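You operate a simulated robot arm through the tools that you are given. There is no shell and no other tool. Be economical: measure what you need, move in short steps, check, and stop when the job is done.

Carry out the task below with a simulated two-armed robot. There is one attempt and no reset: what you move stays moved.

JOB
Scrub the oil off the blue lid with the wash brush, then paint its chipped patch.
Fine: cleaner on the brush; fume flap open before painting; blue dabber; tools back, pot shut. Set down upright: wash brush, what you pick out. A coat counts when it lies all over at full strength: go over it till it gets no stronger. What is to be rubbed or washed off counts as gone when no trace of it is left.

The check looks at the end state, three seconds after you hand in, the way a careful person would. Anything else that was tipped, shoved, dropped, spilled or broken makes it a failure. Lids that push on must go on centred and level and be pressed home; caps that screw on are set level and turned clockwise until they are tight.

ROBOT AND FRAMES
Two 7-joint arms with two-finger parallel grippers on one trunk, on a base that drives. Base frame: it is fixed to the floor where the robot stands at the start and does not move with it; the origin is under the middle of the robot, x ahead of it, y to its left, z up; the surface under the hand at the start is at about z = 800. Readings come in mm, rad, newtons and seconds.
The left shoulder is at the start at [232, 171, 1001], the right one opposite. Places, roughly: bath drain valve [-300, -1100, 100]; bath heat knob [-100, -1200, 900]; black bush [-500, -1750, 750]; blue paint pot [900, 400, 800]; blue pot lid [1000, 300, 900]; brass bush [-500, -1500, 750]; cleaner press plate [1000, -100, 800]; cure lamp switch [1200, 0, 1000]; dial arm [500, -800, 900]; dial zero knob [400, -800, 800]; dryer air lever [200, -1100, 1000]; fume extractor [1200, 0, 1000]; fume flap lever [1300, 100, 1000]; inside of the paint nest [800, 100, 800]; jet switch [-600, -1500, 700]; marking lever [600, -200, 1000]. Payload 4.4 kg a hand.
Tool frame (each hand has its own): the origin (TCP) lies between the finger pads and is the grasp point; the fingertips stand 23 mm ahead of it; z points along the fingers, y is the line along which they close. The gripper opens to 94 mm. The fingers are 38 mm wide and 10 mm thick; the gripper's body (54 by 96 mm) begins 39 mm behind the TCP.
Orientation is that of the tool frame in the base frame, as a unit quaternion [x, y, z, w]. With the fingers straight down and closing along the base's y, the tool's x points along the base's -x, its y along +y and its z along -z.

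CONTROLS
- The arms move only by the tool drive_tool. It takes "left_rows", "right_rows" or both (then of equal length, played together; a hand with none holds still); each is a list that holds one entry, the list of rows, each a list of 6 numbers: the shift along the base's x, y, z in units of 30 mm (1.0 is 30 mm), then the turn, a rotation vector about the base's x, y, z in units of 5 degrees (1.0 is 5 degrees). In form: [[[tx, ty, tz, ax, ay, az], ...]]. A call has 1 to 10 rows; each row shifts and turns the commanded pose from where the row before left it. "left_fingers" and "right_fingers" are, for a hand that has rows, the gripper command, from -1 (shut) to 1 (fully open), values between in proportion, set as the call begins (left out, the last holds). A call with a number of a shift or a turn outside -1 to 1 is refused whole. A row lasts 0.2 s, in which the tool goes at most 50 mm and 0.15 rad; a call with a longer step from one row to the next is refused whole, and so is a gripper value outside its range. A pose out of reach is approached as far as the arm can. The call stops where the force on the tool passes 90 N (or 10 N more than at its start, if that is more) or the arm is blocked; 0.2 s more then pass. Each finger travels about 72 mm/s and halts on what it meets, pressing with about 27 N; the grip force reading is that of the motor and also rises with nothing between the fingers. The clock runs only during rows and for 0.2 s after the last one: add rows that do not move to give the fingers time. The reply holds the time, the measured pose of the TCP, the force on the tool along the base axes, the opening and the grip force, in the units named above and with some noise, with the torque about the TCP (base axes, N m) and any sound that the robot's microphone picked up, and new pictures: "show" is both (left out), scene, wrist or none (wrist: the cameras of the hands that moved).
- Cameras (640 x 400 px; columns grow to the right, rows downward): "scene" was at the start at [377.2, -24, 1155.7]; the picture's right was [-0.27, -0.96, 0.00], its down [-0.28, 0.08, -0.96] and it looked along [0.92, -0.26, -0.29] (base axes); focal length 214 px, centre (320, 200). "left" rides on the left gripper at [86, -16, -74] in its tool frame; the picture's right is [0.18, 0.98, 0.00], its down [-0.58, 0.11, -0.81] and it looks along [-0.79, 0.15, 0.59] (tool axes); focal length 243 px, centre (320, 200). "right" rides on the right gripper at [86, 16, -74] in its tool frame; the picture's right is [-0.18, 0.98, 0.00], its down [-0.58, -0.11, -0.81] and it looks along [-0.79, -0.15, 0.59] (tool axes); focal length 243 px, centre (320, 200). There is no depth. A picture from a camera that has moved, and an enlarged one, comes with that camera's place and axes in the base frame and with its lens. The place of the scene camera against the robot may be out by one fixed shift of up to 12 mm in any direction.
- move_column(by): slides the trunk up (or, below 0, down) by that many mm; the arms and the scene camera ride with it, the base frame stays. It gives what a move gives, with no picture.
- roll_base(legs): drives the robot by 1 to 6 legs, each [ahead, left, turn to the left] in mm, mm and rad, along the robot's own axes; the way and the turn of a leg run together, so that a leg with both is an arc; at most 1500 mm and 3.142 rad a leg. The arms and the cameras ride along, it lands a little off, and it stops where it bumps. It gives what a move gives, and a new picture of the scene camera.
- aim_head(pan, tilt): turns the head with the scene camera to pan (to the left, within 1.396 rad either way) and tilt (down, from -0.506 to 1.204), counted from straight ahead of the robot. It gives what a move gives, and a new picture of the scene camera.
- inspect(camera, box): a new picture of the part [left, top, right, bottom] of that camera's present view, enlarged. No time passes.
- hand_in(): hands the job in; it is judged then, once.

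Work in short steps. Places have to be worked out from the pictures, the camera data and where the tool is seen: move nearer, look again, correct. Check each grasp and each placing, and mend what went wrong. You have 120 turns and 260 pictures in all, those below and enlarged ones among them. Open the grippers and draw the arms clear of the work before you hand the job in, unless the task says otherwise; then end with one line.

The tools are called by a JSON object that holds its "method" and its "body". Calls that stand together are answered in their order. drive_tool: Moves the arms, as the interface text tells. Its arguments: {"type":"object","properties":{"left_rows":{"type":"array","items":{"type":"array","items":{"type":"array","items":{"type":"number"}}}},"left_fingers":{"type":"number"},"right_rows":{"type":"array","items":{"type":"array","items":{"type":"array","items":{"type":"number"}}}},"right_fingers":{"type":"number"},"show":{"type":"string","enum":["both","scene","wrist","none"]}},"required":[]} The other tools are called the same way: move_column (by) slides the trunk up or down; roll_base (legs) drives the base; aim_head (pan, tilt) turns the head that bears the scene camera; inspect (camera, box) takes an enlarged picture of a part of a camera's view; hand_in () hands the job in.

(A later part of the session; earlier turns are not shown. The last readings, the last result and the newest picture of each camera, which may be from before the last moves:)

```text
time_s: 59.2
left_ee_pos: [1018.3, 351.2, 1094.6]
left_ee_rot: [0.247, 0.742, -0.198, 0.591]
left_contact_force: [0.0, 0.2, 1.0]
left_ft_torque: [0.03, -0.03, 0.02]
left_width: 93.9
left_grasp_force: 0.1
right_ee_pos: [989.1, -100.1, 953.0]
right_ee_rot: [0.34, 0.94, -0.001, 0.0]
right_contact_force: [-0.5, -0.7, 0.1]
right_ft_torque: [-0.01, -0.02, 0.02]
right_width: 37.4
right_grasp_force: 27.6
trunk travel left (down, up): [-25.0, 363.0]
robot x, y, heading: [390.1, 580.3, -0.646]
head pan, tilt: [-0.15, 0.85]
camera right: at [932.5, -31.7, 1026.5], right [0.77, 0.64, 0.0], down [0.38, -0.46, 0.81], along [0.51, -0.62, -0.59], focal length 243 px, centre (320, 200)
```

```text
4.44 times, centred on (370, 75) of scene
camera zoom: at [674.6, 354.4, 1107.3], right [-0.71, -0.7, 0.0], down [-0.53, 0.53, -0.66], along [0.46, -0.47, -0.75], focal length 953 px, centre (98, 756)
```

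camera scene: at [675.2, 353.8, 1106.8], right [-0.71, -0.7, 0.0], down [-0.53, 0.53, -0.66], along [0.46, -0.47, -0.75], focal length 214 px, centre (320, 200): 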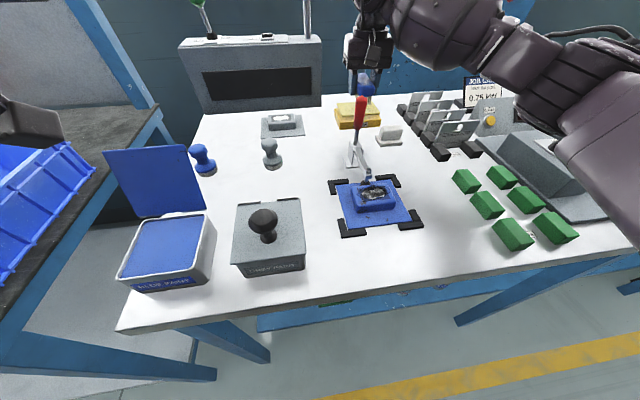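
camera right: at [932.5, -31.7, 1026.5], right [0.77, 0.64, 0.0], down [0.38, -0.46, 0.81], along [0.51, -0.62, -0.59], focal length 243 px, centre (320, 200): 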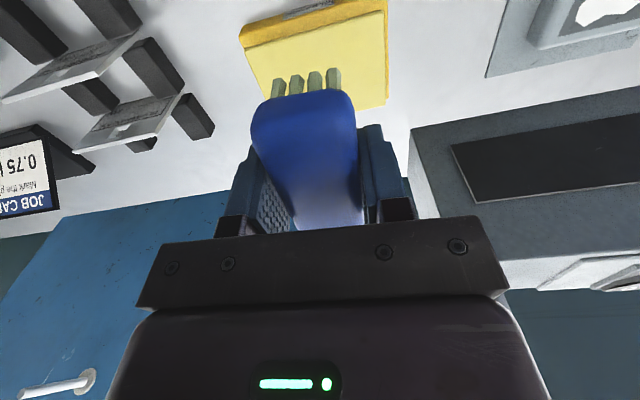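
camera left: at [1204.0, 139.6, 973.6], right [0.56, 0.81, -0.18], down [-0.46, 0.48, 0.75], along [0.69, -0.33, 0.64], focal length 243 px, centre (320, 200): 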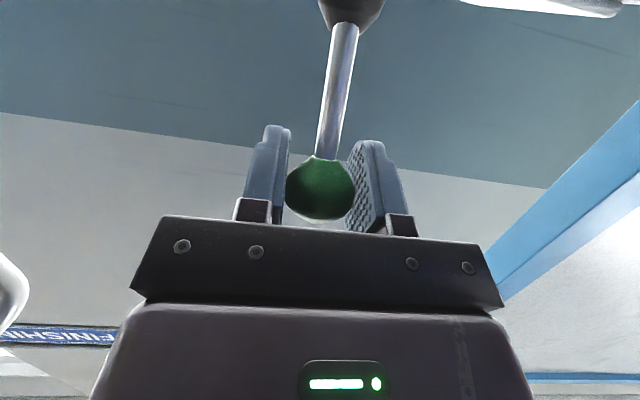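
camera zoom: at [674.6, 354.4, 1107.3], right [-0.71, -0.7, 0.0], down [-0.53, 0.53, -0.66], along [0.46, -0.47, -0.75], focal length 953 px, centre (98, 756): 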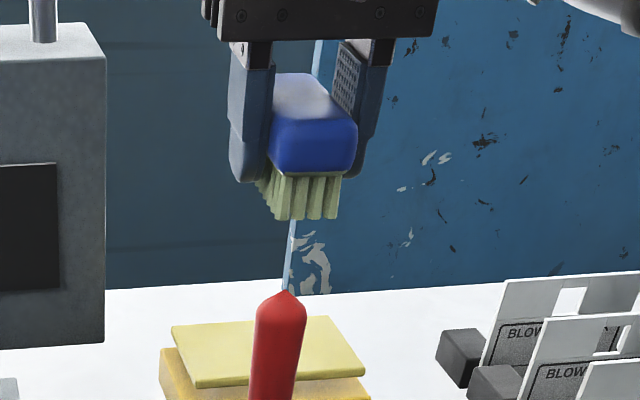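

Bristles carry cleaner. Now study the nest geometry (clamp vs. oil) up close.

{"method": "inspect", "body": {"camera": "scene", "box": [325, 140, 430, 240]}}

{"method": "drive_tool", "body": {"right_rows": [[[-0.4, 0.3, 0.8, 0, 0, 0], [-0.8, 0.6, 0.8, 0, 0, 0], [-0.8, 0.6, 0.8, 0, 0, 0], [-0.8, 0.6, 0.6, 0, 0, 0], [-0.8, 0.6, 0.4, 0, 0, 0], [-0.8, 0.6, 0.4, 0, 0, 0], [-0.8, 0.6, 0, 0, 0, 0], [-0.8, 0.6, 0, 0, 0, 0], [-0.8, 0.6, 0, 0, 0, 0], [-0.8, 0.6, 0, 0, 0, 0]]], "show": "wrist"}}

```text
4.00 times, centred on (378, 190) of scene
camera zoom: at [674.6, 354.4, 1107.3], right [-0.71, -0.7, 0.0], down [-0.53, 0.53, -0.66], along [0.46, -0.47, -0.75], focal length 858 px, centre (90, 240)
```

zoom: 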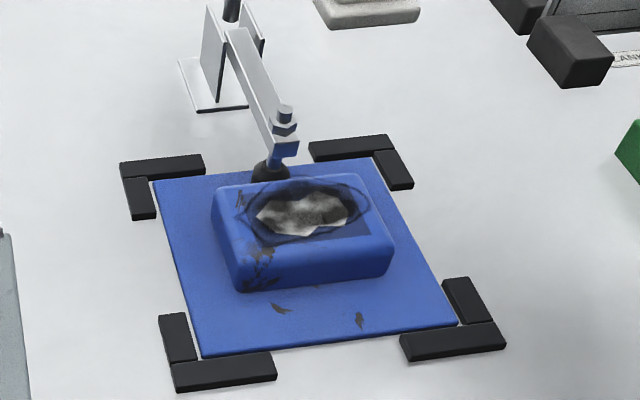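

```text
time_s: 61.4
left_ee_pos: [1016.4, 351.3, 1094.8]
left_ee_rot: [0.248, 0.743, -0.198, 0.589]
left_contact_force: [0.3, -0.8, 0.4]
left_ft_torque: [0.0, -0.02, -0.02]
left_width: 94.2
left_grasp_force: 0.1
right_ee_pos: [760.8, 68.6, 1065.5]
right_ee_rot: [0.34, 0.94, 0.0, 0.0]
right_contact_force: [-0.2, 0.7, -0.8]
right_ft_torque: [0.0, 0.02, 0.01]
right_width: 37.4
right_grasp_force: 27.1
trunk travel left (down, up): [-25.0, 363.0]
robot x, y, heading: [390.1, 581.1, -0.642]
head pan, tilt: [-0.15, 0.85]
camera right: at [704.2, 136.8, 1138.4], right [0.77, 0.64, 0.0], down [0.38, -0.46, 0.81], along [0.51, -0.62, -0.59], focal length 243 px, centre (320, 200)
```

right: 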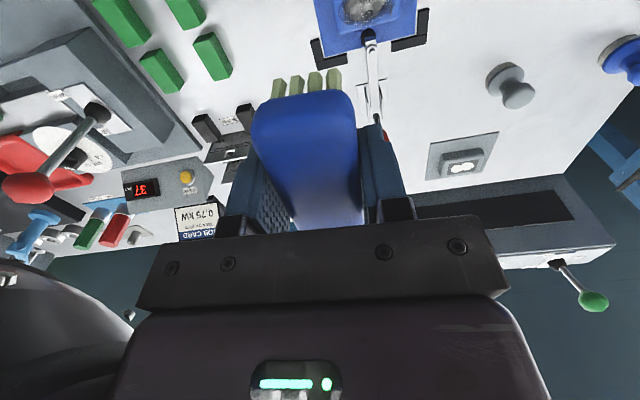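

The lid block top is ~72×45 mm centred about (787,106), with the clamp foot right behind it. I keep the brush axis along n, centred 15 mm nearer than the block to clear the clamp; lower to z≈900 first.

{"method": "drive_tool", "body": {"right_rows": [[[0.08, 0.26, -0.9, 0, 0, 0.6], [0.08, 0.26, -0.9, 0, 0, 0], [0.08, 0.26, -0.9, 0, 0, 0], [0.08, 0.26, -0.9, 0, 0, 0], [0.08, 0.26, -0.9, 0, 0, 0], [0.08, 0.26, -0.9, 0, 0, 0]]], "show": "both"}}

{"method": "inspect", "body": {"camera": "scene", "box": [310, 110, 450, 240]}}

```text
time_s: 62.8
left_ee_pos: [1016.1, 354.6, 1098.0]
left_ee_rot: [0.246, 0.741, -0.199, 0.592]
left_contact_force: [-0.7, 0.4, 0.2]
left_ft_torque: [0.02, 0.03, -0.03]
left_width: 94.0
left_grasp_force: 0.0
right_ee_pos: [773.3, 116.6, 906.5]
right_ee_rot: [0.316, 0.949, -0.002, 0.003]
right_contact_force: [0.2, 0.5, 0.7]
right_ft_torque: [-0.02, -0.01, -0.05]
right_width: 37.4
right_grasp_force: 27.0
trunk travel left (down, up): [-25.0, 363.0]
robot x, y, heading: [388.0, 582.0, -0.641]
head pan, tilt: [-0.15, 0.85]
camera scene: at [673.6, 356.4, 1108.9], right [-0.71, -0.7, 0.0], down [-0.53, 0.53, -0.66], along [0.46, -0.47, -0.75], focal length 214 px, centre (320, 200)
camera right: at [713.0, 182.6, 980.3], right [0.74, 0.68, 0.0], down [0.4, -0.43, 0.81], along [0.55, -0.6, -0.59], focal length 243 px, centre (320, 200)
```

scene: 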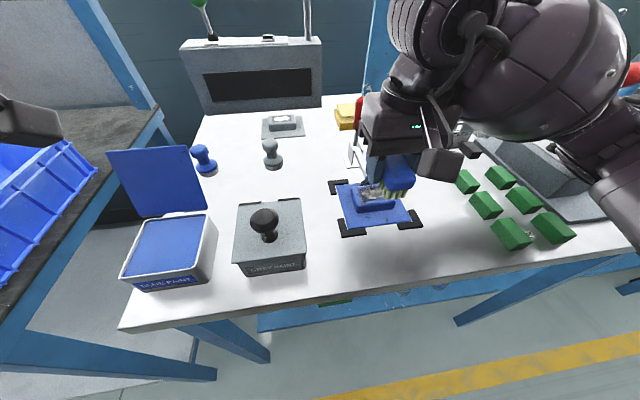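
right: 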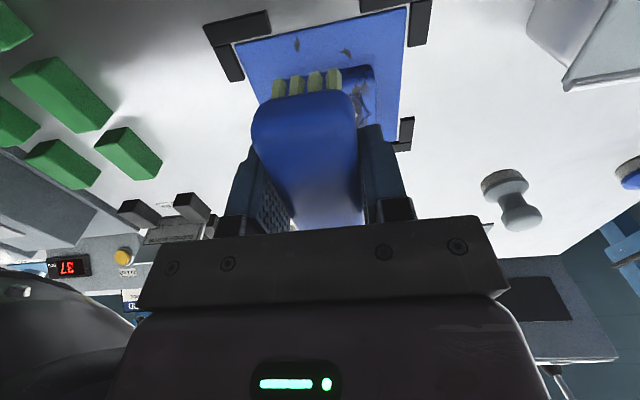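

```text
3.08 times, centred on (380, 175) of scene
camera zoom: at [673.6, 356.4, 1108.9], right [-0.71, -0.7, 0.0], down [-0.53, 0.53, -0.66], along [0.46, -0.47, -0.75], focal length 660 px, centre (135, 277)
```

zoom: 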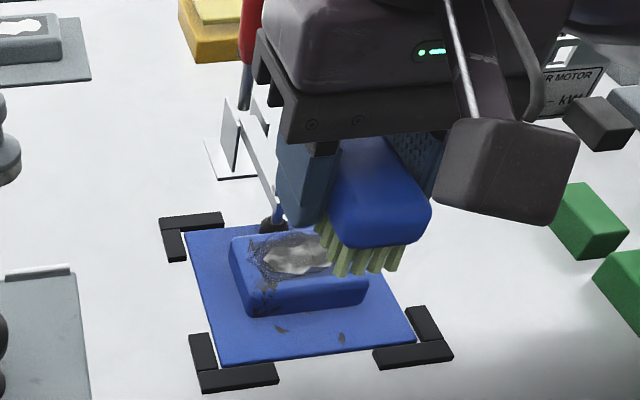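

Brush is over the block. Lower toward contact in controlled steps.

{"method": "drive_tool", "body": {"right_rows": [[[0.1, 0, -0.7, 0, 0, 0], [0.08, 0.05, -0.6, 0, 0, 0], [0, 0, -0.2, 0, 0, 0], [0, 0, -0.1, 0, 0, 0]]], "show": "none"}}

{"method": "inspect", "body": {"camera": "scene", "box": [310, 110, 450, 240]}}

```text
time_s: 64.0
left_ee_pos: [1000.6, 370.1, 1107.0]
left_ee_rot: [0.246, 0.736, -0.208, 0.596]
left_contact_force: [-1.0, 0.5, 0.5]
left_ft_torque: [0.01, -0.02, 0.0]
left_width: 94.2
left_grasp_force: 0.1
right_ee_pos: [758.7, 134.0, 863.0]
right_ee_rot: [0.324, 0.946, -0.011, 0.0]
right_contact_force: [0.3, 0.2, -0.5]
right_ft_torque: [0.02, 0.01, 0.0]
right_width: 37.2
right_grasp_force: 26.6
trunk travel left (down, up): [-25.0, 363.0]
robot x, y, heading: [381.1, 592.4, -0.659]
head pan, tilt: [-0.15, 0.85]
stopped in row 4 (right hand): the arm was blocked; the commanded pose is now the measured one
```

```text
3.08 times, centred on (380, 175) of scene
camera zoom: at [656.8, 378.1, 1115.1], right [-0.72, -0.69, 0.01], down [-0.51, 0.53, -0.67], along [0.46, -0.49, -0.74], focal length 660 px, centre (135, 277)
```

zoom: 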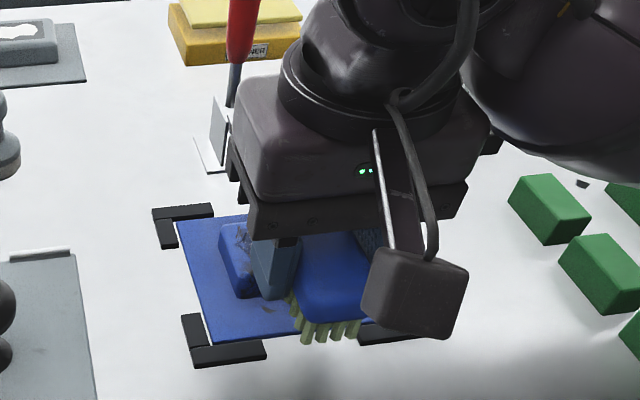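

The arm was blocked elsewhere (no tool force) and the robot got pushed. Look at the whole scene before doing anything.

{"method": "inspect", "body": {"camera": "scene", "box": [0, 0, 640, 400]}}

{"method": "inspect", "body": {"camera": "right", "box": [0, 0, 640, 400]}}

```text
1.00 times, centred on (320, 200) of scene (not enlarged: the box is as wide or as high as the picture)
camera zoom: at [656.8, 378.1, 1115.1], right [-0.72, -0.69, 0.01], down [-0.51, 0.53, -0.67], along [0.46, -0.49, -0.74], focal length 214 px, centre (320, 200)
```

zoom: 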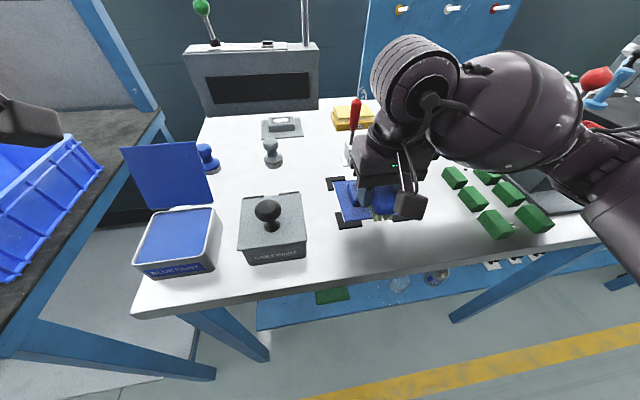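

```text
1.00 times, centred on (320, 200) of right (not enlarged: the box is as wide or as high as the picture)
camera zoom: at [701.1, 202.9, 936.5], right [0.75, 0.66, -0.02], down [0.4, -0.43, 0.81], along [0.53, -0.61, -0.58], focal length 243 px, centre (320, 200)
```

zoom: 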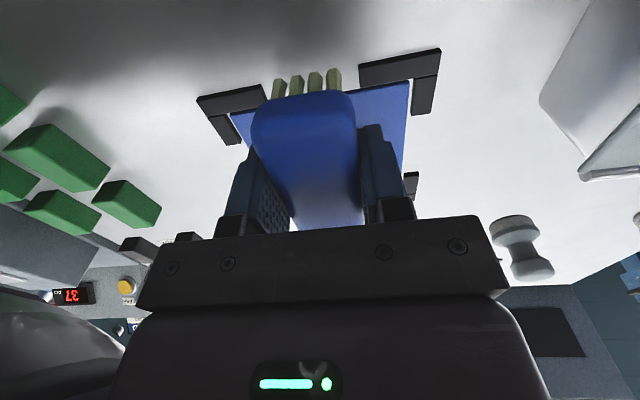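

The arm is too folded at this close range; probably elbow or forearm pressing on something. Raise the hand and see if the robot relaxes.

{"method": "drive_tool", "body": {"right_rows": [[[0, 0, 0.5, 0, 0, 0], [0, 0, 0.9, 0, 0, 0], [0, 0, 0.9, 0, 0, 0], [0, 0, 0.9, 0, 0, 0]]], "show": "both"}}

{"method": "aim_head", "body": {"pan": -0.9, "tilt": 0.75}}

```text
time_s: 65.0
left_ee_pos: [1016.9, 345.8, 1093.1]
left_ee_rot: [0.251, 0.742, -0.199, 0.589]
left_contact_force: [-0.1, -0.7, -0.9]
left_ft_torque: [0.02, -0.02, -0.01]
left_width: 94.0
left_grasp_force: 0.0
right_ee_pos: [773.7, 114.6, 944.3]
right_ee_rot: [0.321, 0.947, 0.0, -0.008]
right_contact_force: [0.0, -0.3, -1.1]
right_ft_torque: [0.05, 0.0, -0.01]
right_width: 37.3
right_grasp_force: 27.0
trunk travel left (down, up): [-25.0, 363.0]
robot x, y, heading: [387.5, 585.7, -0.652]
head pan, tilt: [-0.15, 0.85]
camera scene: at [672.8, 350.9, 1106.4], right [-0.72, -0.7, 0.0], down [-0.52, 0.54, -0.66], along [0.46, -0.47, -0.75], focal length 214 px, centre (320, 200)
camera right: at [715.9, 179.5, 1020.1], right [0.74, 0.67, -0.01], down [0.41, -0.44, 0.8], along [0.53, -0.6, -0.6], focal length 243 px, centre (320, 200)
```

scene: 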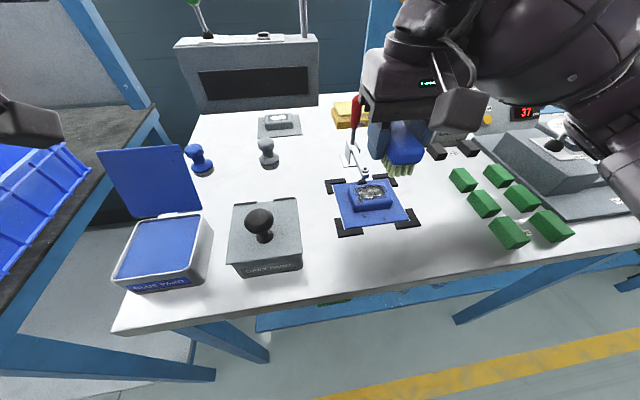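
right: 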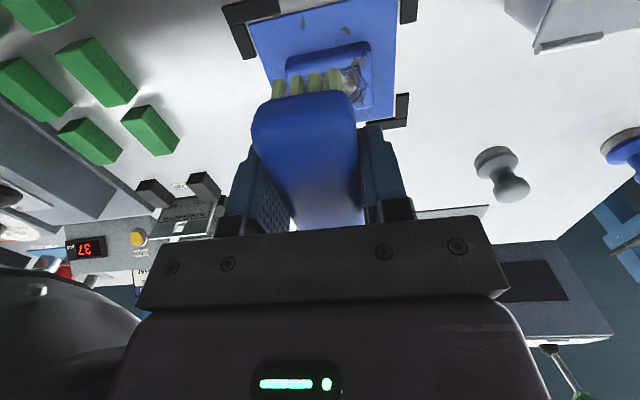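

```text
time_s: 66.1
left_ee_pos: [1011.0, 350.3, 1094.4]
left_ee_rot: [0.251, 0.742, -0.2, 0.589]
left_contact_force: [0.3, -0.3, -0.6]
left_ft_torque: [-0.03, 0.02, 0.01]
left_width: 94.0
left_grasp_force: 0.1
right_ee_pos: [766.8, 119.5, 945.3]
right_ee_rot: [0.321, 0.947, -0.001, -0.007]
right_contact_force: [-0.1, 0.1, -0.2]
right_ft_torque: [-0.03, 0.03, 0.01]
right_width: 37.2
right_grasp_force: 27.2
trunk travel left (down, up): [-25.0, 363.0]
robot x, y, heading: [390.4, 590.9, -0.651]
head pan, tilt: [-0.901, 0.75]
camera scene: at [615.0, 329.1, 1115.1], right [-1.0, -0.02, 0.0], down [-0.01, 0.68, -0.73], along [0.01, -0.73, -0.68], focal length 214 px, centre (320, 200)
```

scene: 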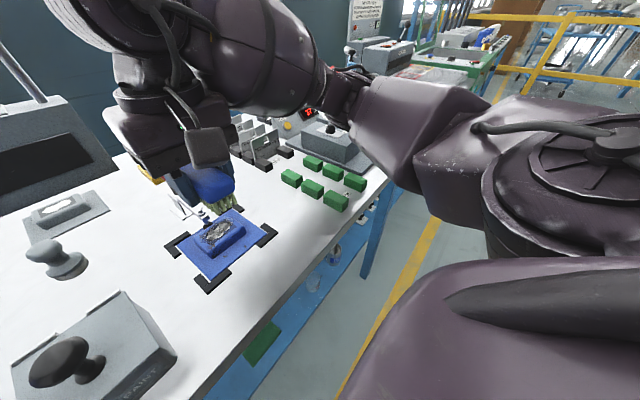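

{"method": "inspect", "body": {"camera": "scene", "box": [270, 30, 430, 180]}}

{"method": "roll_base", "body": {"legs": [[-140, 20, 0]]}}

```text
2.67 times, centred on (350, 105) of scene
camera zoom: at [615.0, 329.1, 1115.1], right [-1.0, -0.02, 0.0], down [-0.01, 0.68, -0.73], along [0.01, -0.73, -0.68], focal length 572 px, centre (240, 453)
```

zoom: 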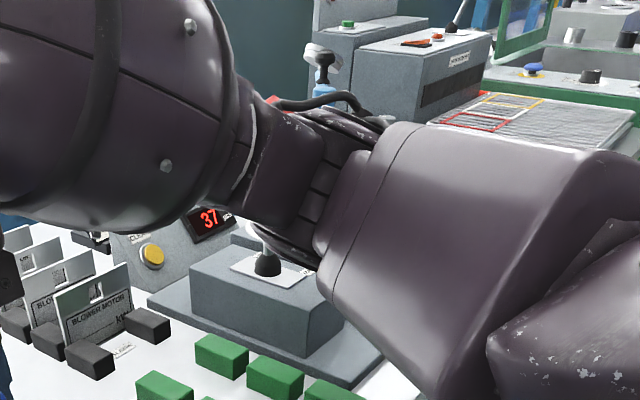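

```text
time_s: 67.5
left_ee_pos: [910.4, 451.2, 1095.6]
left_ee_rot: [0.252, 0.741, -0.201, 0.589]
left_contact_force: [-0.2, 0.5, -0.6]
left_ft_torque: [0.03, 0.0, -0.01]
left_width: 94.2
left_grasp_force: 0.1
right_ee_pos: [667.8, 219.3, 946.4]
right_ee_rot: [0.322, 0.947, -0.001, -0.008]
right_contact_force: [-0.2, 0.6, -1.6]
right_ft_torque: [-0.01, -0.02, 0.04]
right_width: 37.3
right_grasp_force: 27.2
trunk travel left (down, up): [-25.0, 363.0]
robot x, y, heading: [283.5, 692.4, -0.652]
head pan, tilt: [-0.901, 0.75]
camera scene: at [515.3, 430.4, 1115.3], right [-1.0, -0.02, 0.0], down [-0.01, 0.68, -0.73], along [0.01, -0.73, -0.68], focal length 214 px, centre (320, 200)
```

scene: 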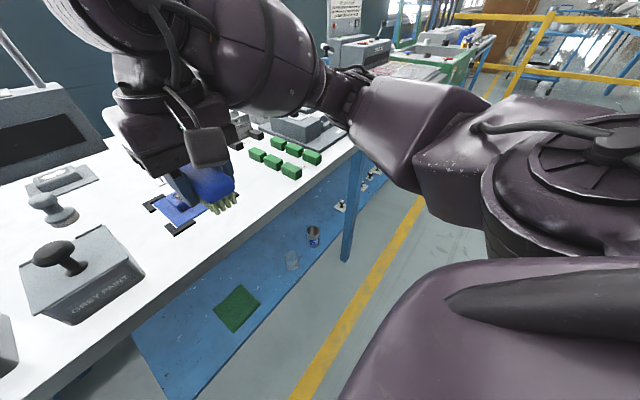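

Check the marking lever, which the forearm may have touched.

{"method": "aim_head", "body": {"pan": -0.45, "tilt": 0.55}}

{"method": "drive_tool", "body": {"right_rows": [[[0, 0.9, 0.9, 0, 0, 0], [0, 0.9, 0.9, 0, 0, 0], [0, 0.9, 0.9, 0, 0, 0], [0, 0.9, 0.9, 0, 0, 0]]], "show": "scene"}}

```text
time_s: 68.3
left_ee_pos: [911.8, 449.3, 1094.5]
left_ee_rot: [0.252, 0.741, -0.201, 0.589]
left_contact_force: [0.5, 0.1, 0.1]
left_ft_torque: [0.01, 0.02, 0.0]
left_width: 94.0
left_grasp_force: 0.0
right_ee_pos: [668.4, 219.7, 945.7]
right_ee_rot: [0.322, 0.947, 0.0, -0.008]
right_contact_force: [0.2, 0.2, -0.9]
right_ft_torque: [0.0, 0.01, 0.0]
right_width: 37.6
right_grasp_force: 26.8
trunk travel left (down, up): [-25.0, 363.0]
robot x, y, heading: [286.0, 686.0, -0.655]
head pan, tilt: [-0.45, 0.55]
camera scene: at [554.7, 432.6, 1132.4], right [-0.89, -0.45, 0.0], down [-0.23, 0.47, -0.85], along [0.38, -0.76, -0.52], focal length 214 px, centre (320, 200)
```

scene: 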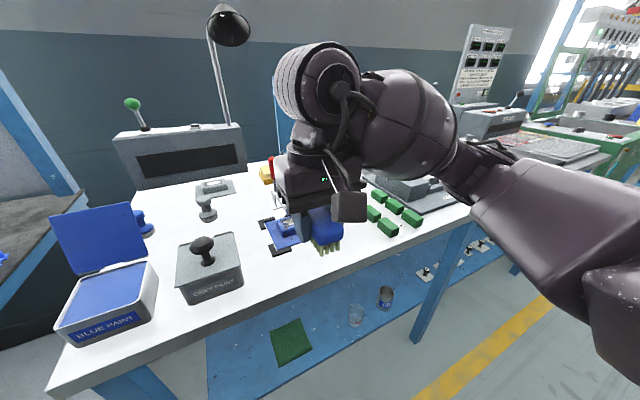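

```text
time_s: 69.3
left_ee_pos: [911.4, 450.0, 1094.5]
left_ee_rot: [0.252, 0.741, -0.202, 0.589]
left_contact_force: [0.1, -0.8, 0.6]
left_ft_torque: [-0.01, 0.02, -0.01]
left_width: 94.0
left_grasp_force: 0.1
right_ee_pos: [669.4, 328.5, 1051.4]
right_ee_rot: [0.322, 0.947, 0.0, -0.007]
right_contact_force: [0.5, -0.7, -0.6]
right_ft_torque: [-0.01, -0.02, 0.0]
right_width: 37.6
right_grasp_force: 26.5
trunk travel left (down, up): [-25.0, 363.0]
robot x, y, heading: [289.6, 690.4, -0.655]
head pan, tilt: [-0.45, 0.55]
camera scene: at [554.7, 433.4, 1132.8], right [-0.89, -0.45, 0.0], down [-0.23, 0.47, -0.85], along [0.38, -0.76, -0.52], focal length 214 px, centre (320, 200)
```

scene: 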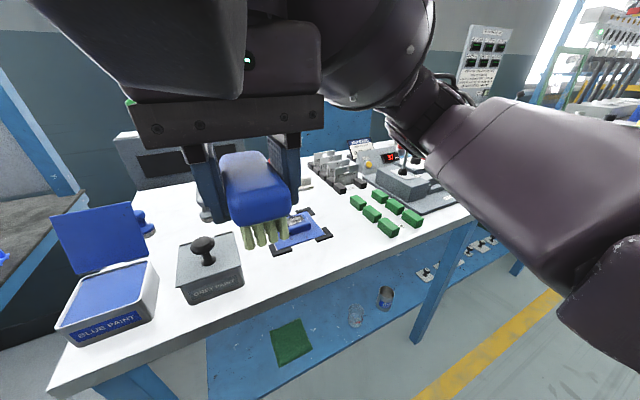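

{"method": "inspect", "body": {"camera": "scene", "box": [300, 120, 480, 240]}}

```text
3.33 times, centred on (390, 180) of scene
camera zoom: at [554.7, 433.4, 1132.8], right [-0.89, -0.45, 0.0], down [-0.23, 0.47, -0.85], along [0.38, -0.76, -0.52], focal length 715 px, centre (87, 267)
```

zoom: 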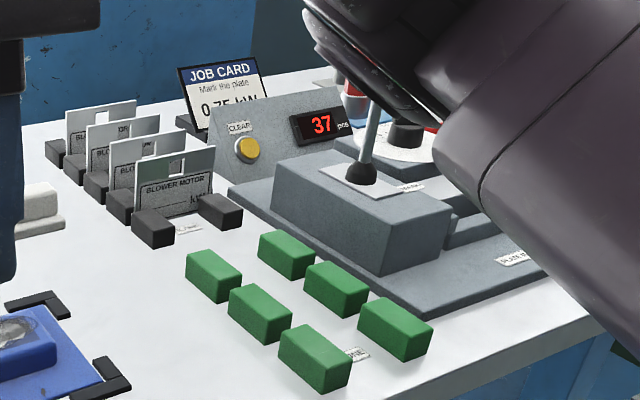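

Marking station looks untouched (ball position matches earlier triangulation). With the robot further back the arm is less folded; bring the brush over the nest again.

{"method": "drive_tool", "body": {"right_rows": [[[0.45, -0.89, -0.5, 0, 0, 0], [0.45, -0.89, -0.5, 0, 0, 0], [0.45, -0.89, -0.5, 0, 0, 0], [0.45, -0.89, -0.5, 0, 0, 0], [0.45, -0.89, -0.5, 0, 0, 0], [0.45, -0.89, -0.5, 0, 0, 0], [0.45, -0.89, -0.5, 0, 0, 0], [0.45, -0.89, -0.5, 0, 0, 0]]], "show": "none"}}

{"method": "aim_head", "body": {"pan": -0.1, "tilt": 0.75}}

{"method": "inspect", "body": {"camera": "scene", "box": [290, 110, 450, 230]}}

{"method": "inspect", "body": {"camera": "right", "box": [160, 0, 480, 200]}}

```text
time_s: 71.2
left_ee_pos: [911.8, 449.0, 1093.9]
left_ee_rot: [0.251, 0.741, -0.2, 0.589]
left_contact_force: [-0.1, 0.2, 0.3]
left_ft_torque: [0.02, -0.02, -0.01]
left_width: 94.3
left_grasp_force: 0.1
right_ee_pos: [775.9, 111.5, 932.2]
right_ee_rot: [0.322, 0.947, 0.001, -0.008]
right_contact_force: [0.5, -0.1, 0.0]
right_ft_torque: [0.04, -0.01, -0.03]
right_width: 37.2
right_grasp_force: 26.7
trunk travel left (down, up): [-25.0, 363.0]
robot x, y, heading: [288.4, 690.7, -0.659]
head pan, tilt: [-0.45, 0.55]
```

```text
time_s: 72.0
left_ee_pos: [911.4, 450.4, 1094.3]
left_ee_rot: [0.252, 0.741, -0.201, 0.589]
left_contact_force: [-0.4, 0.0, 0.8]
left_ft_torque: [0.0, -0.01, -0.04]
left_width: 93.9
left_grasp_force: 0.2
right_ee_pos: [775.4, 113.1, 932.4]
right_ee_rot: [0.322, 0.947, -0.001, -0.007]
right_contact_force: [0.7, 0.0, 0.0]
right_ft_torque: [0.0, -0.01, -0.04]
right_width: 37.4
right_grasp_force: 26.4
trunk travel left (down, up): [-25.0, 363.0]
robot x, y, heading: [284.5, 690.9, -0.653]
head pan, tilt: [-0.099, 0.75]
camera scene: at [574.9, 456.0, 1115.1], right [-0.68, -0.73, 0.0], down [-0.5, 0.47, -0.73], along [0.53, -0.5, -0.68], focal length 214 px, centre (320, 200)
```

scene: 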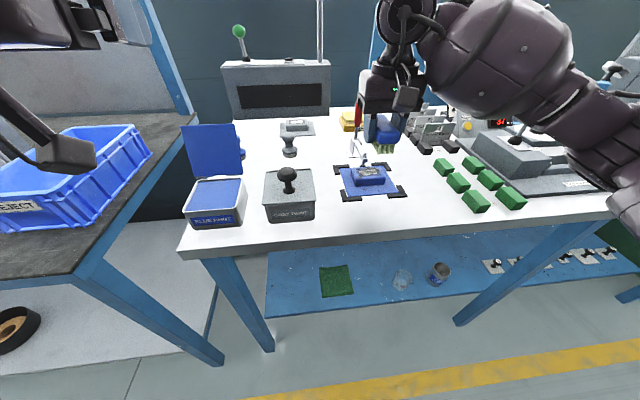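

```text
3.33 times, centred on (370, 170) of scene
camera zoom: at [574.9, 456.0, 1115.1], right [-0.68, -0.73, 0.0], down [-0.5, 0.47, -0.73], along [0.53, -0.5, -0.68], focal length 715 px, centre (153, 300)
```

zoom: 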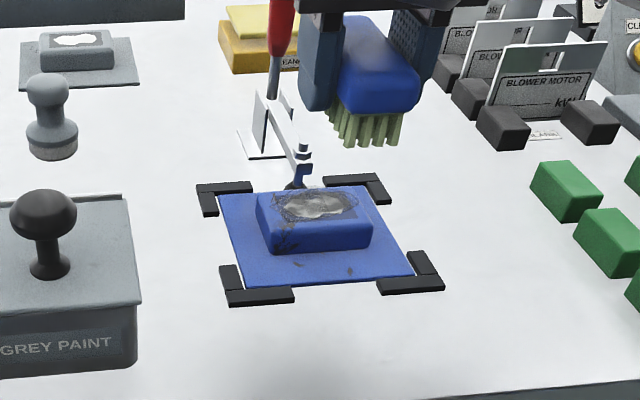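

```text
2.00 times, centred on (320, 100) of right
camera zoom: at [718.2, 178.8, 1007.9], right [0.75, 0.67, -0.01], down [0.41, -0.44, 0.8], along [0.53, -0.6, -0.6], focal length 485 px, centre (320, 400)
```

zoom: 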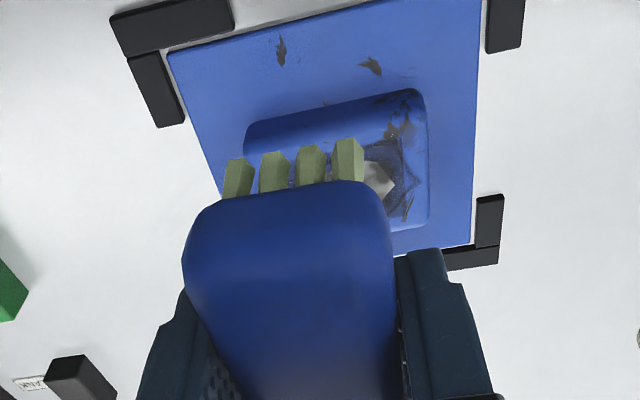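

Center offset: need ~+5 mm in l. Descend carefully to ~865 with a check that no block occurs.

{"method": "drive_tool", "body": {"right_rows": [[[0.06, 0.12, -0.6, 0, 0, 0], [0, 0, -0.6, 0, 0, 0], [0, 0, -0.5, 0, 0, 0], [0, 0, -0.4, 0, 0, 0]]], "show": "none"}}

{"method": "drive_tool", "body": {"right_rows": [[[0, 0, -0.15, 0, 0, 0], [0, 0, -0.1, 0, 0, 0], [0, 0, -0.1, 0, 0, 0]]], "show": "none"}}

{"method": "inspect", "body": {"camera": "scene", "box": [290, 110, 450, 230]}}

```text
time_s: 73.0
left_ee_pos: [912.5, 450.1, 1094.0]
left_ee_rot: [0.252, 0.741, -0.201, 0.589]
left_contact_force: [-0.4, -0.4, -0.6]
left_ft_torque: [0.0, 0.0, 0.0]
left_width: 94.0
left_grasp_force: 0.0
right_ee_pos: [778.3, 118.2, 868.8]
right_ee_rot: [0.322, 0.947, 0.0, -0.007]
right_contact_force: [-0.1, -0.1, 0.4]
right_ft_torque: [-0.02, 0.01, -0.01]
right_width: 37.3
right_grasp_force: 27.1
trunk travel left (down, up): [-25.0, 363.0]
robot x, y, heading: [288.8, 690.8, -0.652]
head pan, tilt: [-0.099, 0.75]
```

```text
time_s: 73.8
left_ee_pos: [910.7, 450.5, 1094.2]
left_ee_rot: [0.252, 0.741, -0.201, 0.589]
left_contact_force: [-0.1, -0.1, -0.1]
left_ft_torque: [-0.01, 0.01, 0.04]
left_width: 94.0
left_grasp_force: 0.0
right_ee_pos: [779.7, 117.1, 858.5]
right_ee_rot: [0.323, 0.946, 0.0, -0.008]
right_contact_force: [0.4, -0.3, -1.3]
right_ft_torque: [-0.04, -0.04, 0.04]
right_width: 37.5
right_grasp_force: 27.0
trunk travel left (down, up): [-25.0, 363.0]
robot x, y, heading: [284.0, 689.8, -0.655]
head pan, tilt: [-0.099, 0.75]
```

```text
3.33 times, centred on (370, 170) of scene
camera zoom: at [574.9, 456.1, 1115.0], right [-0.68, -0.73, 0.0], down [-0.5, 0.47, -0.73], along [0.53, -0.5, -0.68], focal length 715 px, centre (153, 300)
```

zoom: 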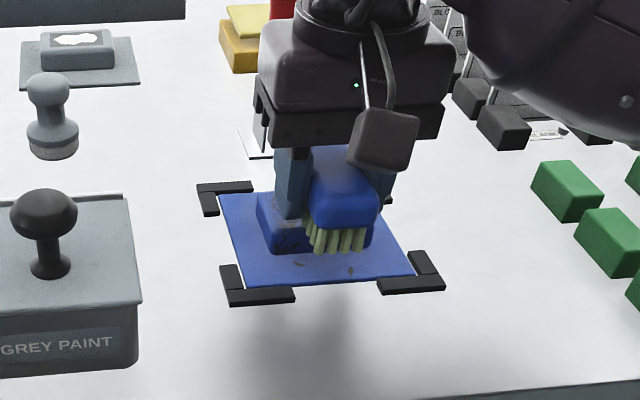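

{"method": "drive_tool", "body": {"right_rows": [[[0, 0, -0.1, 0, 0, 0], [0, 0, -0.1, 0, 0, 0], [0, 0, 0, 0, 0, 0]]], "show": "none"}}

{"method": "drive_tool", "body": {"right_rows": [[[0, 0, -0.1, 0, 0, 0], [0, 0, 0, 0, 0, 0]]], "show": "none"}}

```text
time_s: 74.6
left_ee_pos: [912.1, 450.0, 1095.3]
left_ee_rot: [0.251, 0.741, -0.201, 0.589]
left_contact_force: [0.2, -1.2, -0.1]
left_ft_torque: [0.01, 0.06, -0.01]
left_width: 94.0
left_grasp_force: 0.0
right_ee_pos: [778.9, 117.2, 856.2]
right_ee_rot: [0.322, 0.947, -0.001, -0.006]
right_contact_force: [1.5, 1.8, 6.2]
right_ft_torque: [-0.23, -0.24, 0.09]
right_width: 37.3
right_grasp_force: 27.5
trunk travel left (down, up): [-25.0, 363.0]
robot x, y, heading: [287.2, 685.7, -0.654]
head pan, tilt: [-0.099, 0.75]
```

```text
time_s: 75.2
left_ee_pos: [911.5, 451.8, 1095.8]
left_ee_rot: [0.252, 0.74, -0.202, 0.59]
left_contact_force: [0.3, -0.2, 0.2]
left_ft_torque: [-0.04, -0.01, 0.03]
left_width: 93.8
left_grasp_force: 0.0
right_ee_pos: [778.3, 116.9, 855.9]
right_ee_rot: [0.322, 0.947, 0.0, -0.005]
right_contact_force: [3.2, -1.3, 22.0]
right_ft_torque: [-0.65, -0.62, 0.13]
right_width: 37.8
right_grasp_force: 26.9
trunk travel left (down, up): [-25.0, 363.0]
robot x, y, heading: [287.0, 686.9, -0.651]
head pan, tilt: [-0.099, 0.75]
```

Contact made (~22 N). Ease slightly and scrub back and forth along l across the block.

{"method": "drive_tool", "body": {"right_rows": [[[0.2, 0.27, 0.05, 0, 0, 0], [0.3, 0.4, 0, 0, 0, 0], [0.3, 0.4, 0, 0, 0, 0], [-0.3, -0.4, 0, 0, 0, 0], [-0.3, -0.4, 0, 0, 0, 0], [-0.3, -0.4, 0, 0, 0, 0], [-0.3, -0.4, 0, 0, 0, 0], [0.3, 0.4, 0, 0, 0, 0], [0.3, 0.4, 0, 0, 0, 0], [0.3, 0.4, 0, 0, 0, 0]]], "show": "wrist"}}

{"method": "inspect", "body": {"camera": "scene", "box": [290, 110, 450, 230]}}

```text
time_s: 77.4
left_ee_pos: [910.9, 450.5, 1095.5]
left_ee_rot: [0.252, 0.741, -0.201, 0.589]
left_contact_force: [0.1, 0.6, 0.4]
left_ft_torque: [-0.02, 0.0, -0.03]
left_width: 93.8
left_grasp_force: 0.0
right_ee_pos: [793.4, 137.7, 852.3]
right_ee_rot: [0.322, 0.947, 0.0, -0.007]
right_contact_force: [-0.6, -2.9, 13.8]
right_ft_torque: [-0.12, -0.05, -0.04]
right_width: 37.5
right_grasp_force: 27.3
trunk travel left (down, up): [-25.0, 363.0]
robot x, y, heading: [286.7, 687.5, -0.656]
head pan, tilt: [-0.099, 0.75]
camera right: at [735.6, 203.6, 927.3], right [0.75, 0.67, -0.01], down [0.41, -0.44, 0.8], along [0.53, -0.6, -0.6], focal length 243 px, centre (320, 200)
```

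right: 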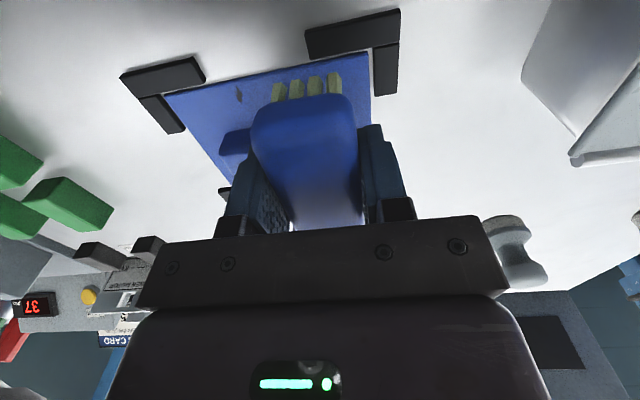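

```text
3.33 times, centred on (370, 170) of scene
camera zoom: at [574.1, 456.8, 1115.4], right [-0.68, -0.73, 0.0], down [-0.5, 0.47, -0.73], along [0.53, -0.5, -0.68], focal length 715 px, centre (153, 300)
```

zoom: 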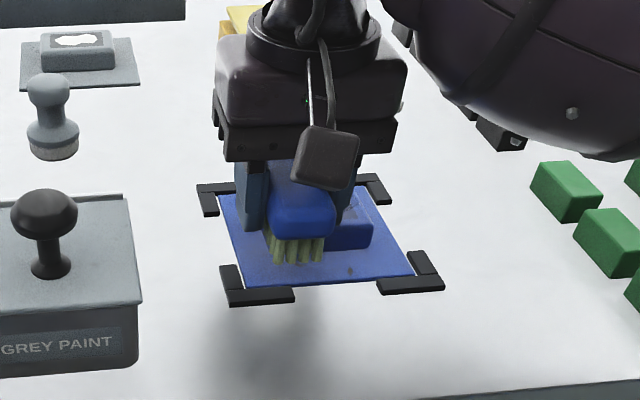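

Forces fine (14 N). More strokes over the range ±35 mm.

{"method": "drive_tool", "body": {"right_rows": [[[-0.4, -0.533, 0, 0, 0, 0], [-0.4, -0.533, 0, 0, 0, 0], [-0.4, -0.533, 0, 0, 0, 0], [0.4, 0.533, 0, 0, 0, 0], [0.4, 0.533, 0, 0, 0, 0], [0.4, 0.533, 0, 0, 0, 0], [-0.4, -0.533, 0, 0, 0, 0], [-0.4, -0.533, 0, 0, 0, 0], [-0.4, -0.533, 0, 0, 0, 0], [0.4, 0.533, 0, 0, 0, 0]]], "show": "none"}}

{"method": "drive_tool", "body": {"right_rows": [[[0.4, 0.533, 0, 0, 0, 0], [0.4, 0.533, 0, 0, 0, 0], [-0.4, -0.533, 0, 0, 0, 0], [-0.4, -0.533, 0, 0, 0, 0], [-0.4, -0.533, 0, 0, 0, 0], [0.4, 0.533, 0, 0, 0, 0], [0, 0, 0.6, 0, 0, 0], [0, 0, 0.9, 0, 0, 0], [0, 0, 0.9, 0, 0, 0], [-0.4, -0.5, 0.6, 0, 0, 0]]], "show": "wrist"}}

{"method": "inspect", "body": {"camera": "scene", "box": [300, 130, 430, 220]}}

```text
time_s: 79.6
left_ee_pos: [911.9, 450.3, 1094.3]
left_ee_rot: [0.252, 0.741, -0.202, 0.588]
left_contact_force: [-0.1, -0.2, 0.4]
left_ft_torque: [0.01, 0.02, -0.02]
left_width: 93.9
left_grasp_force: 0.0
right_ee_pos: [765.4, 105.6, 852.4]
right_ee_rot: [0.322, 0.947, -0.001, -0.007]
right_contact_force: [2.3, -1.0, 6.8]
right_ft_torque: [-0.01, -0.17, -0.03]
right_width: 37.8
right_grasp_force: 27.2
trunk travel left (down, up): [-25.0, 363.0]
robot x, y, heading: [288.5, 690.1, -0.655]
head pan, tilt: [-0.099, 0.75]
```

```text
time_s: 81.8
left_ee_pos: [912.4, 450.8, 1095.0]
left_ee_rot: [0.252, 0.741, -0.201, 0.59]
left_contact_force: [-0.2, 0.5, 0.2]
left_ft_torque: [0.01, -0.01, 0.01]
left_width: 94.0
left_grasp_force: 0.1
right_ee_pos: [757.5, 91.5, 944.2]
right_ee_rot: [0.323, 0.946, -0.001, -0.007]
right_contact_force: [-0.9, 0.4, -0.4]
right_ft_torque: [0.02, 0.01, 0.0]
right_width: 37.5
right_grasp_force: 26.7
trunk travel left (down, up): [-25.0, 363.0]
robot x, y, heading: [286.3, 692.7, -0.652]
head pan, tilt: [-0.099, 0.75]
camera right: at [700.5, 156.6, 1019.4], right [0.75, 0.67, -0.01], down [0.41, -0.44, 0.8], along [0.53, -0.6, -0.6], focal length 243 px, centre (320, 200)
```

right: 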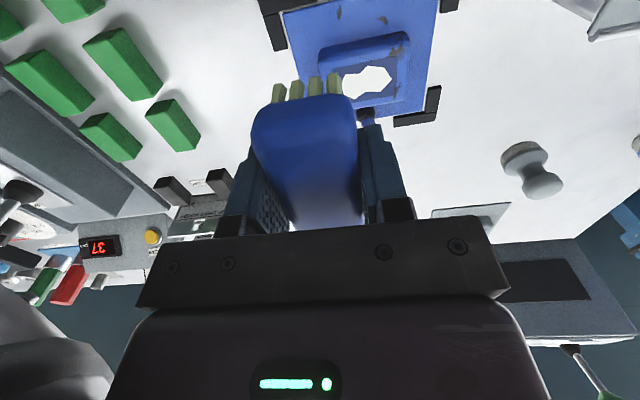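

```text
4.44 times, centred on (365, 175) of scene
camera zoom: at [574.4, 456.1, 1115.3], right [-0.68, -0.73, 0.0], down [-0.5, 0.47, -0.73], along [0.53, -0.5, -0.68], focal length 953 px, centre (120, 311)
```

zoom: 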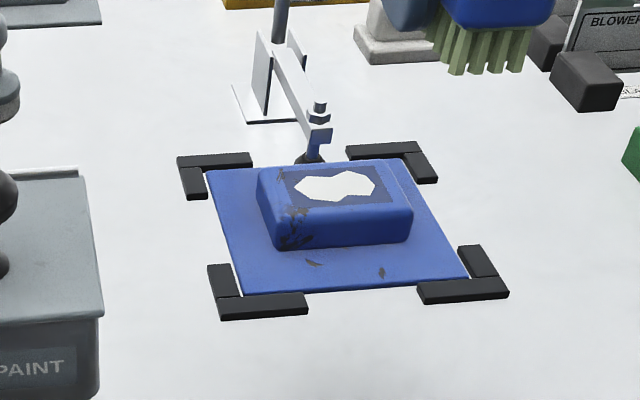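

The oil looks gone, leaving a clean white chip. Inspect closely for traces.

{"method": "inspect", "body": {"camera": "scene", "box": [345, 158, 395, 190]}}

{"method": "inspect", "body": {"camera": "right", "box": [270, 0, 460, 130]}}

{"method": "inspect", "body": {"camera": "scene", "box": [270, 110, 330, 150]}}

```text
12.50 times, centred on (370, 174) of scene
camera zoom: at [574.4, 456.1, 1115.3], right [-0.68, -0.73, 0.0], down [-0.5, 0.47, -0.73], along [0.53, -0.5, -0.68], focal length 2681 px, centre (-305, 525)
```

zoom: 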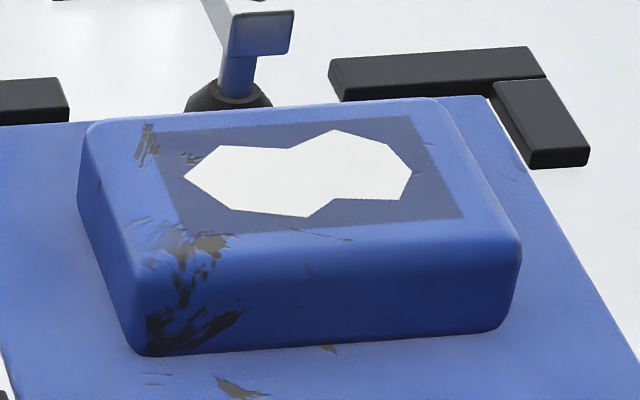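

```text
3.08 times, centred on (365, 65) of right
camera zoom: at [700.5, 156.6, 1019.4], right [0.75, 0.67, -0.01], down [0.41, -0.44, 0.8], along [0.53, -0.6, -0.6], focal length 746 px, centre (182, 615)
```

zoom: 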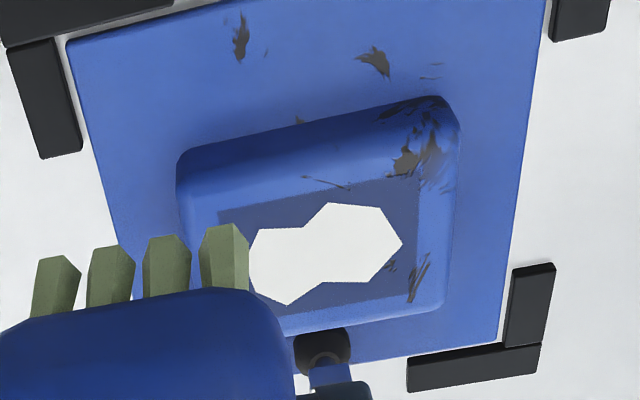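

```text
10.00 times, centred on (300, 130) of scene
camera zoom: at [574.4, 456.1, 1115.3], right [-0.68, -0.73, 0.0], down [-0.5, 0.47, -0.73], along [0.53, -0.5, -0.68], focal length 2145 px, centre (520, 900)
```

zoom: 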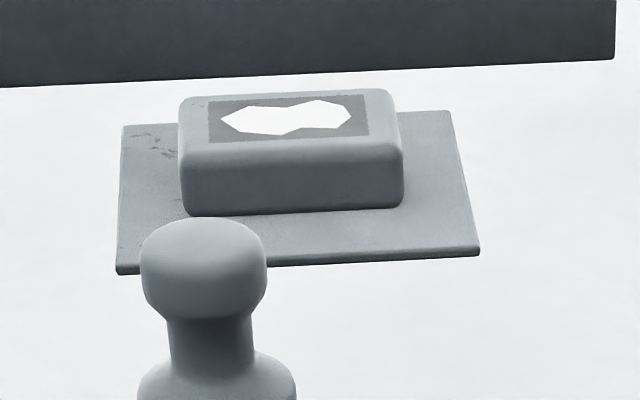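

The lid is clean (identical patch to the untouched grey lid; remaining flecks are painted wear). Return the brush to its spot: first above it.

{"method": "drive_tool", "body": {"right_rows": [[[-0.29, -0.8, -0.3, 0, 0, 0], [-0.29, -0.8, -0.3, 0, 0, 0], [-0.29, -0.8, -0.5, 0, 0, 0], [-0.28, -0.76, -0.5, 0, 0, 0], [0, 0, -0.6, 0, 0, 0], [0, 0, -0.4, 0, 0, 0]]], "show": "wrist"}}

{"method": "inspect", "body": {"camera": "scene", "box": [340, 110, 500, 230]}}

```text
time_s: 83.2
left_ee_pos: [912.4, 449.7, 1094.0]
left_ee_rot: [0.252, 0.741, -0.201, 0.589]
left_contact_force: [0.7, 0.6, -0.3]
left_ft_torque: [-0.01, 0.02, -0.02]
left_width: 94.1
left_grasp_force: 0.1
right_ee_pos: [722.4, -5.3, 864.4]
right_ee_rot: [0.322, 0.947, 0.0, -0.008]
right_contact_force: [0.3, 0.1, -1.4]
right_ft_torque: [-0.01, 0.0, 0.01]
right_width: 37.5
right_grasp_force: 27.7
trunk travel left (down, up): [-25.0, 363.0]
robot x, y, heading: [291.5, 688.7, -0.653]
head pan, tilt: [-0.099, 0.75]
camera right: at [664.7, 60.9, 939.6], right [0.75, 0.67, -0.01], down [0.41, -0.45, 0.8], along [0.53, -0.6, -0.6], focal length 243 px, centre (320, 200)
```

right: 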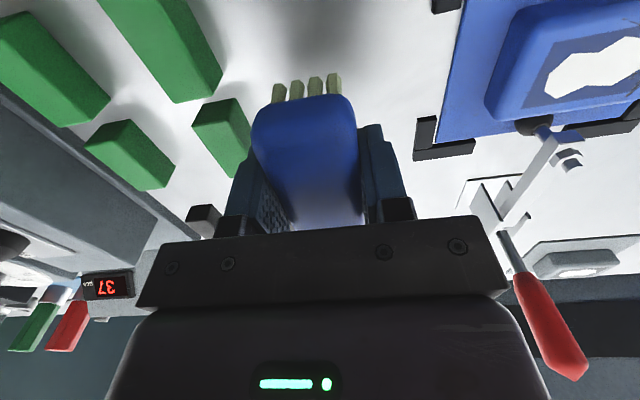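

```text
3.33 times, centred on (420, 170) of scene
camera zoom: at [574.9, 456.1, 1115.1], right [-0.68, -0.73, 0.0], down [-0.5, 0.47, -0.73], along [0.53, -0.5, -0.68], focal length 715 px, centre (-13, 300)
```

zoom: 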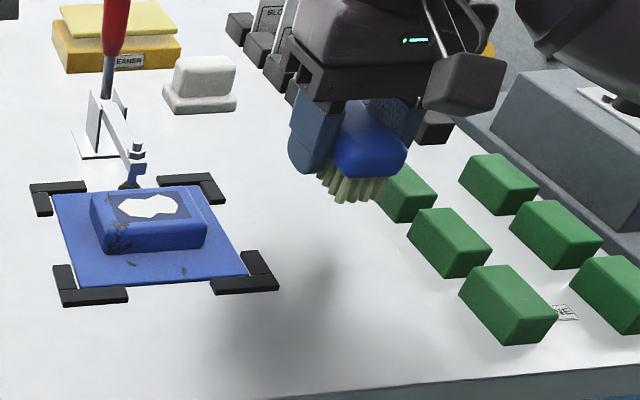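

Lower to the table and feel contact.

{"method": "drive_tool", "body": {"right_rows": [[[0.03, 0.06, -0.5, 0, 0, 0], [0, 0, -0.4, 0, 0, 0], [0, 0, -0.12, 0, 0, 0], [0, 0, 0, 0, 0, 0]]], "show": "none"}}

```text
time_s: 84.2
left_ee_pos: [911.4, 450.6, 1094.2]
left_ee_rot: [0.251, 0.741, -0.201, 0.589]
left_contact_force: [1.2, -0.5, -0.5]
left_ft_torque: [0.03, -0.01, 0.03]
left_width: 93.9
left_grasp_force: 0.1
right_ee_pos: [721.4, -1.6, 834.8]
right_ee_rot: [0.323, 0.946, -0.001, -0.007]
right_contact_force: [1.1, -0.7, -1.1]
right_ft_torque: [-0.01, -0.03, -0.03]
right_width: 37.4
right_grasp_force: 27.4
trunk travel left (down, up): [-25.0, 363.0]
robot x, y, heading: [284.3, 692.7, -0.653]
head pan, tilt: [-0.099, 0.75]
```

{"method": "drive_tool", "body": {"right_rows": [[[0, 0, -0.08, 0, 0, 0], [0, 0, -0.05, 0, 0, 0], [0, 0, 0, 0, 0, 0]]], "show": "none"}}

```text
time_s: 85.0
left_ee_pos: [911.2, 450.3, 1093.8]
left_ee_rot: [0.251, 0.741, -0.201, 0.589]
left_contact_force: [-0.8, 0.4, 0.3]
left_ft_torque: [0.04, -0.01, 0.01]
left_width: 94.3
left_grasp_force: 0.1
right_ee_pos: [721.6, -4.8, 831.4]
right_ee_rot: [0.322, 0.947, 0.0, -0.006]
right_contact_force: [0.3, -0.6, -0.4]
right_ft_torque: [0.01, -0.01, -0.02]
right_width: 37.5
right_grasp_force: 27.3
trunk travel left (down, up): [-25.0, 363.0]
robot x, y, heading: [287.1, 695.0, -0.655]
head pan, tilt: [-0.099, 0.75]
```

{"method": "drive_tool", "body": {"right_rows": [[[0, 0, -0.07, 0, 0, 0], [0, 0, -0.05, 0, 0, 0], [0, 0, 0, 0, 0, 0]]], "show": "none"}}

```text
time_s: 85.8
left_ee_pos: [912.3, 450.4, 1095.6]
left_ee_rot: [0.251, 0.741, -0.201, 0.59]
left_contact_force: [0.1, -0.7, 0.0]
left_ft_torque: [0.01, 0.03, 0.01]
left_width: 93.8
left_grasp_force: 0.1
right_ee_pos: [722.5, -3.2, 827.6]
right_ee_rot: [0.322, 0.947, 0.0, -0.006]
right_contact_force: [0.4, -1.9, 4.8]
right_ft_torque: [0.16, 0.11, 0.0]
right_width: 37.2
right_grasp_force: 26.7
trunk travel left (down, up): [-25.0, 363.0]
robot x, y, heading: [286.0, 691.1, -0.657]
head pan, tilt: [-0.099, 0.75]
```

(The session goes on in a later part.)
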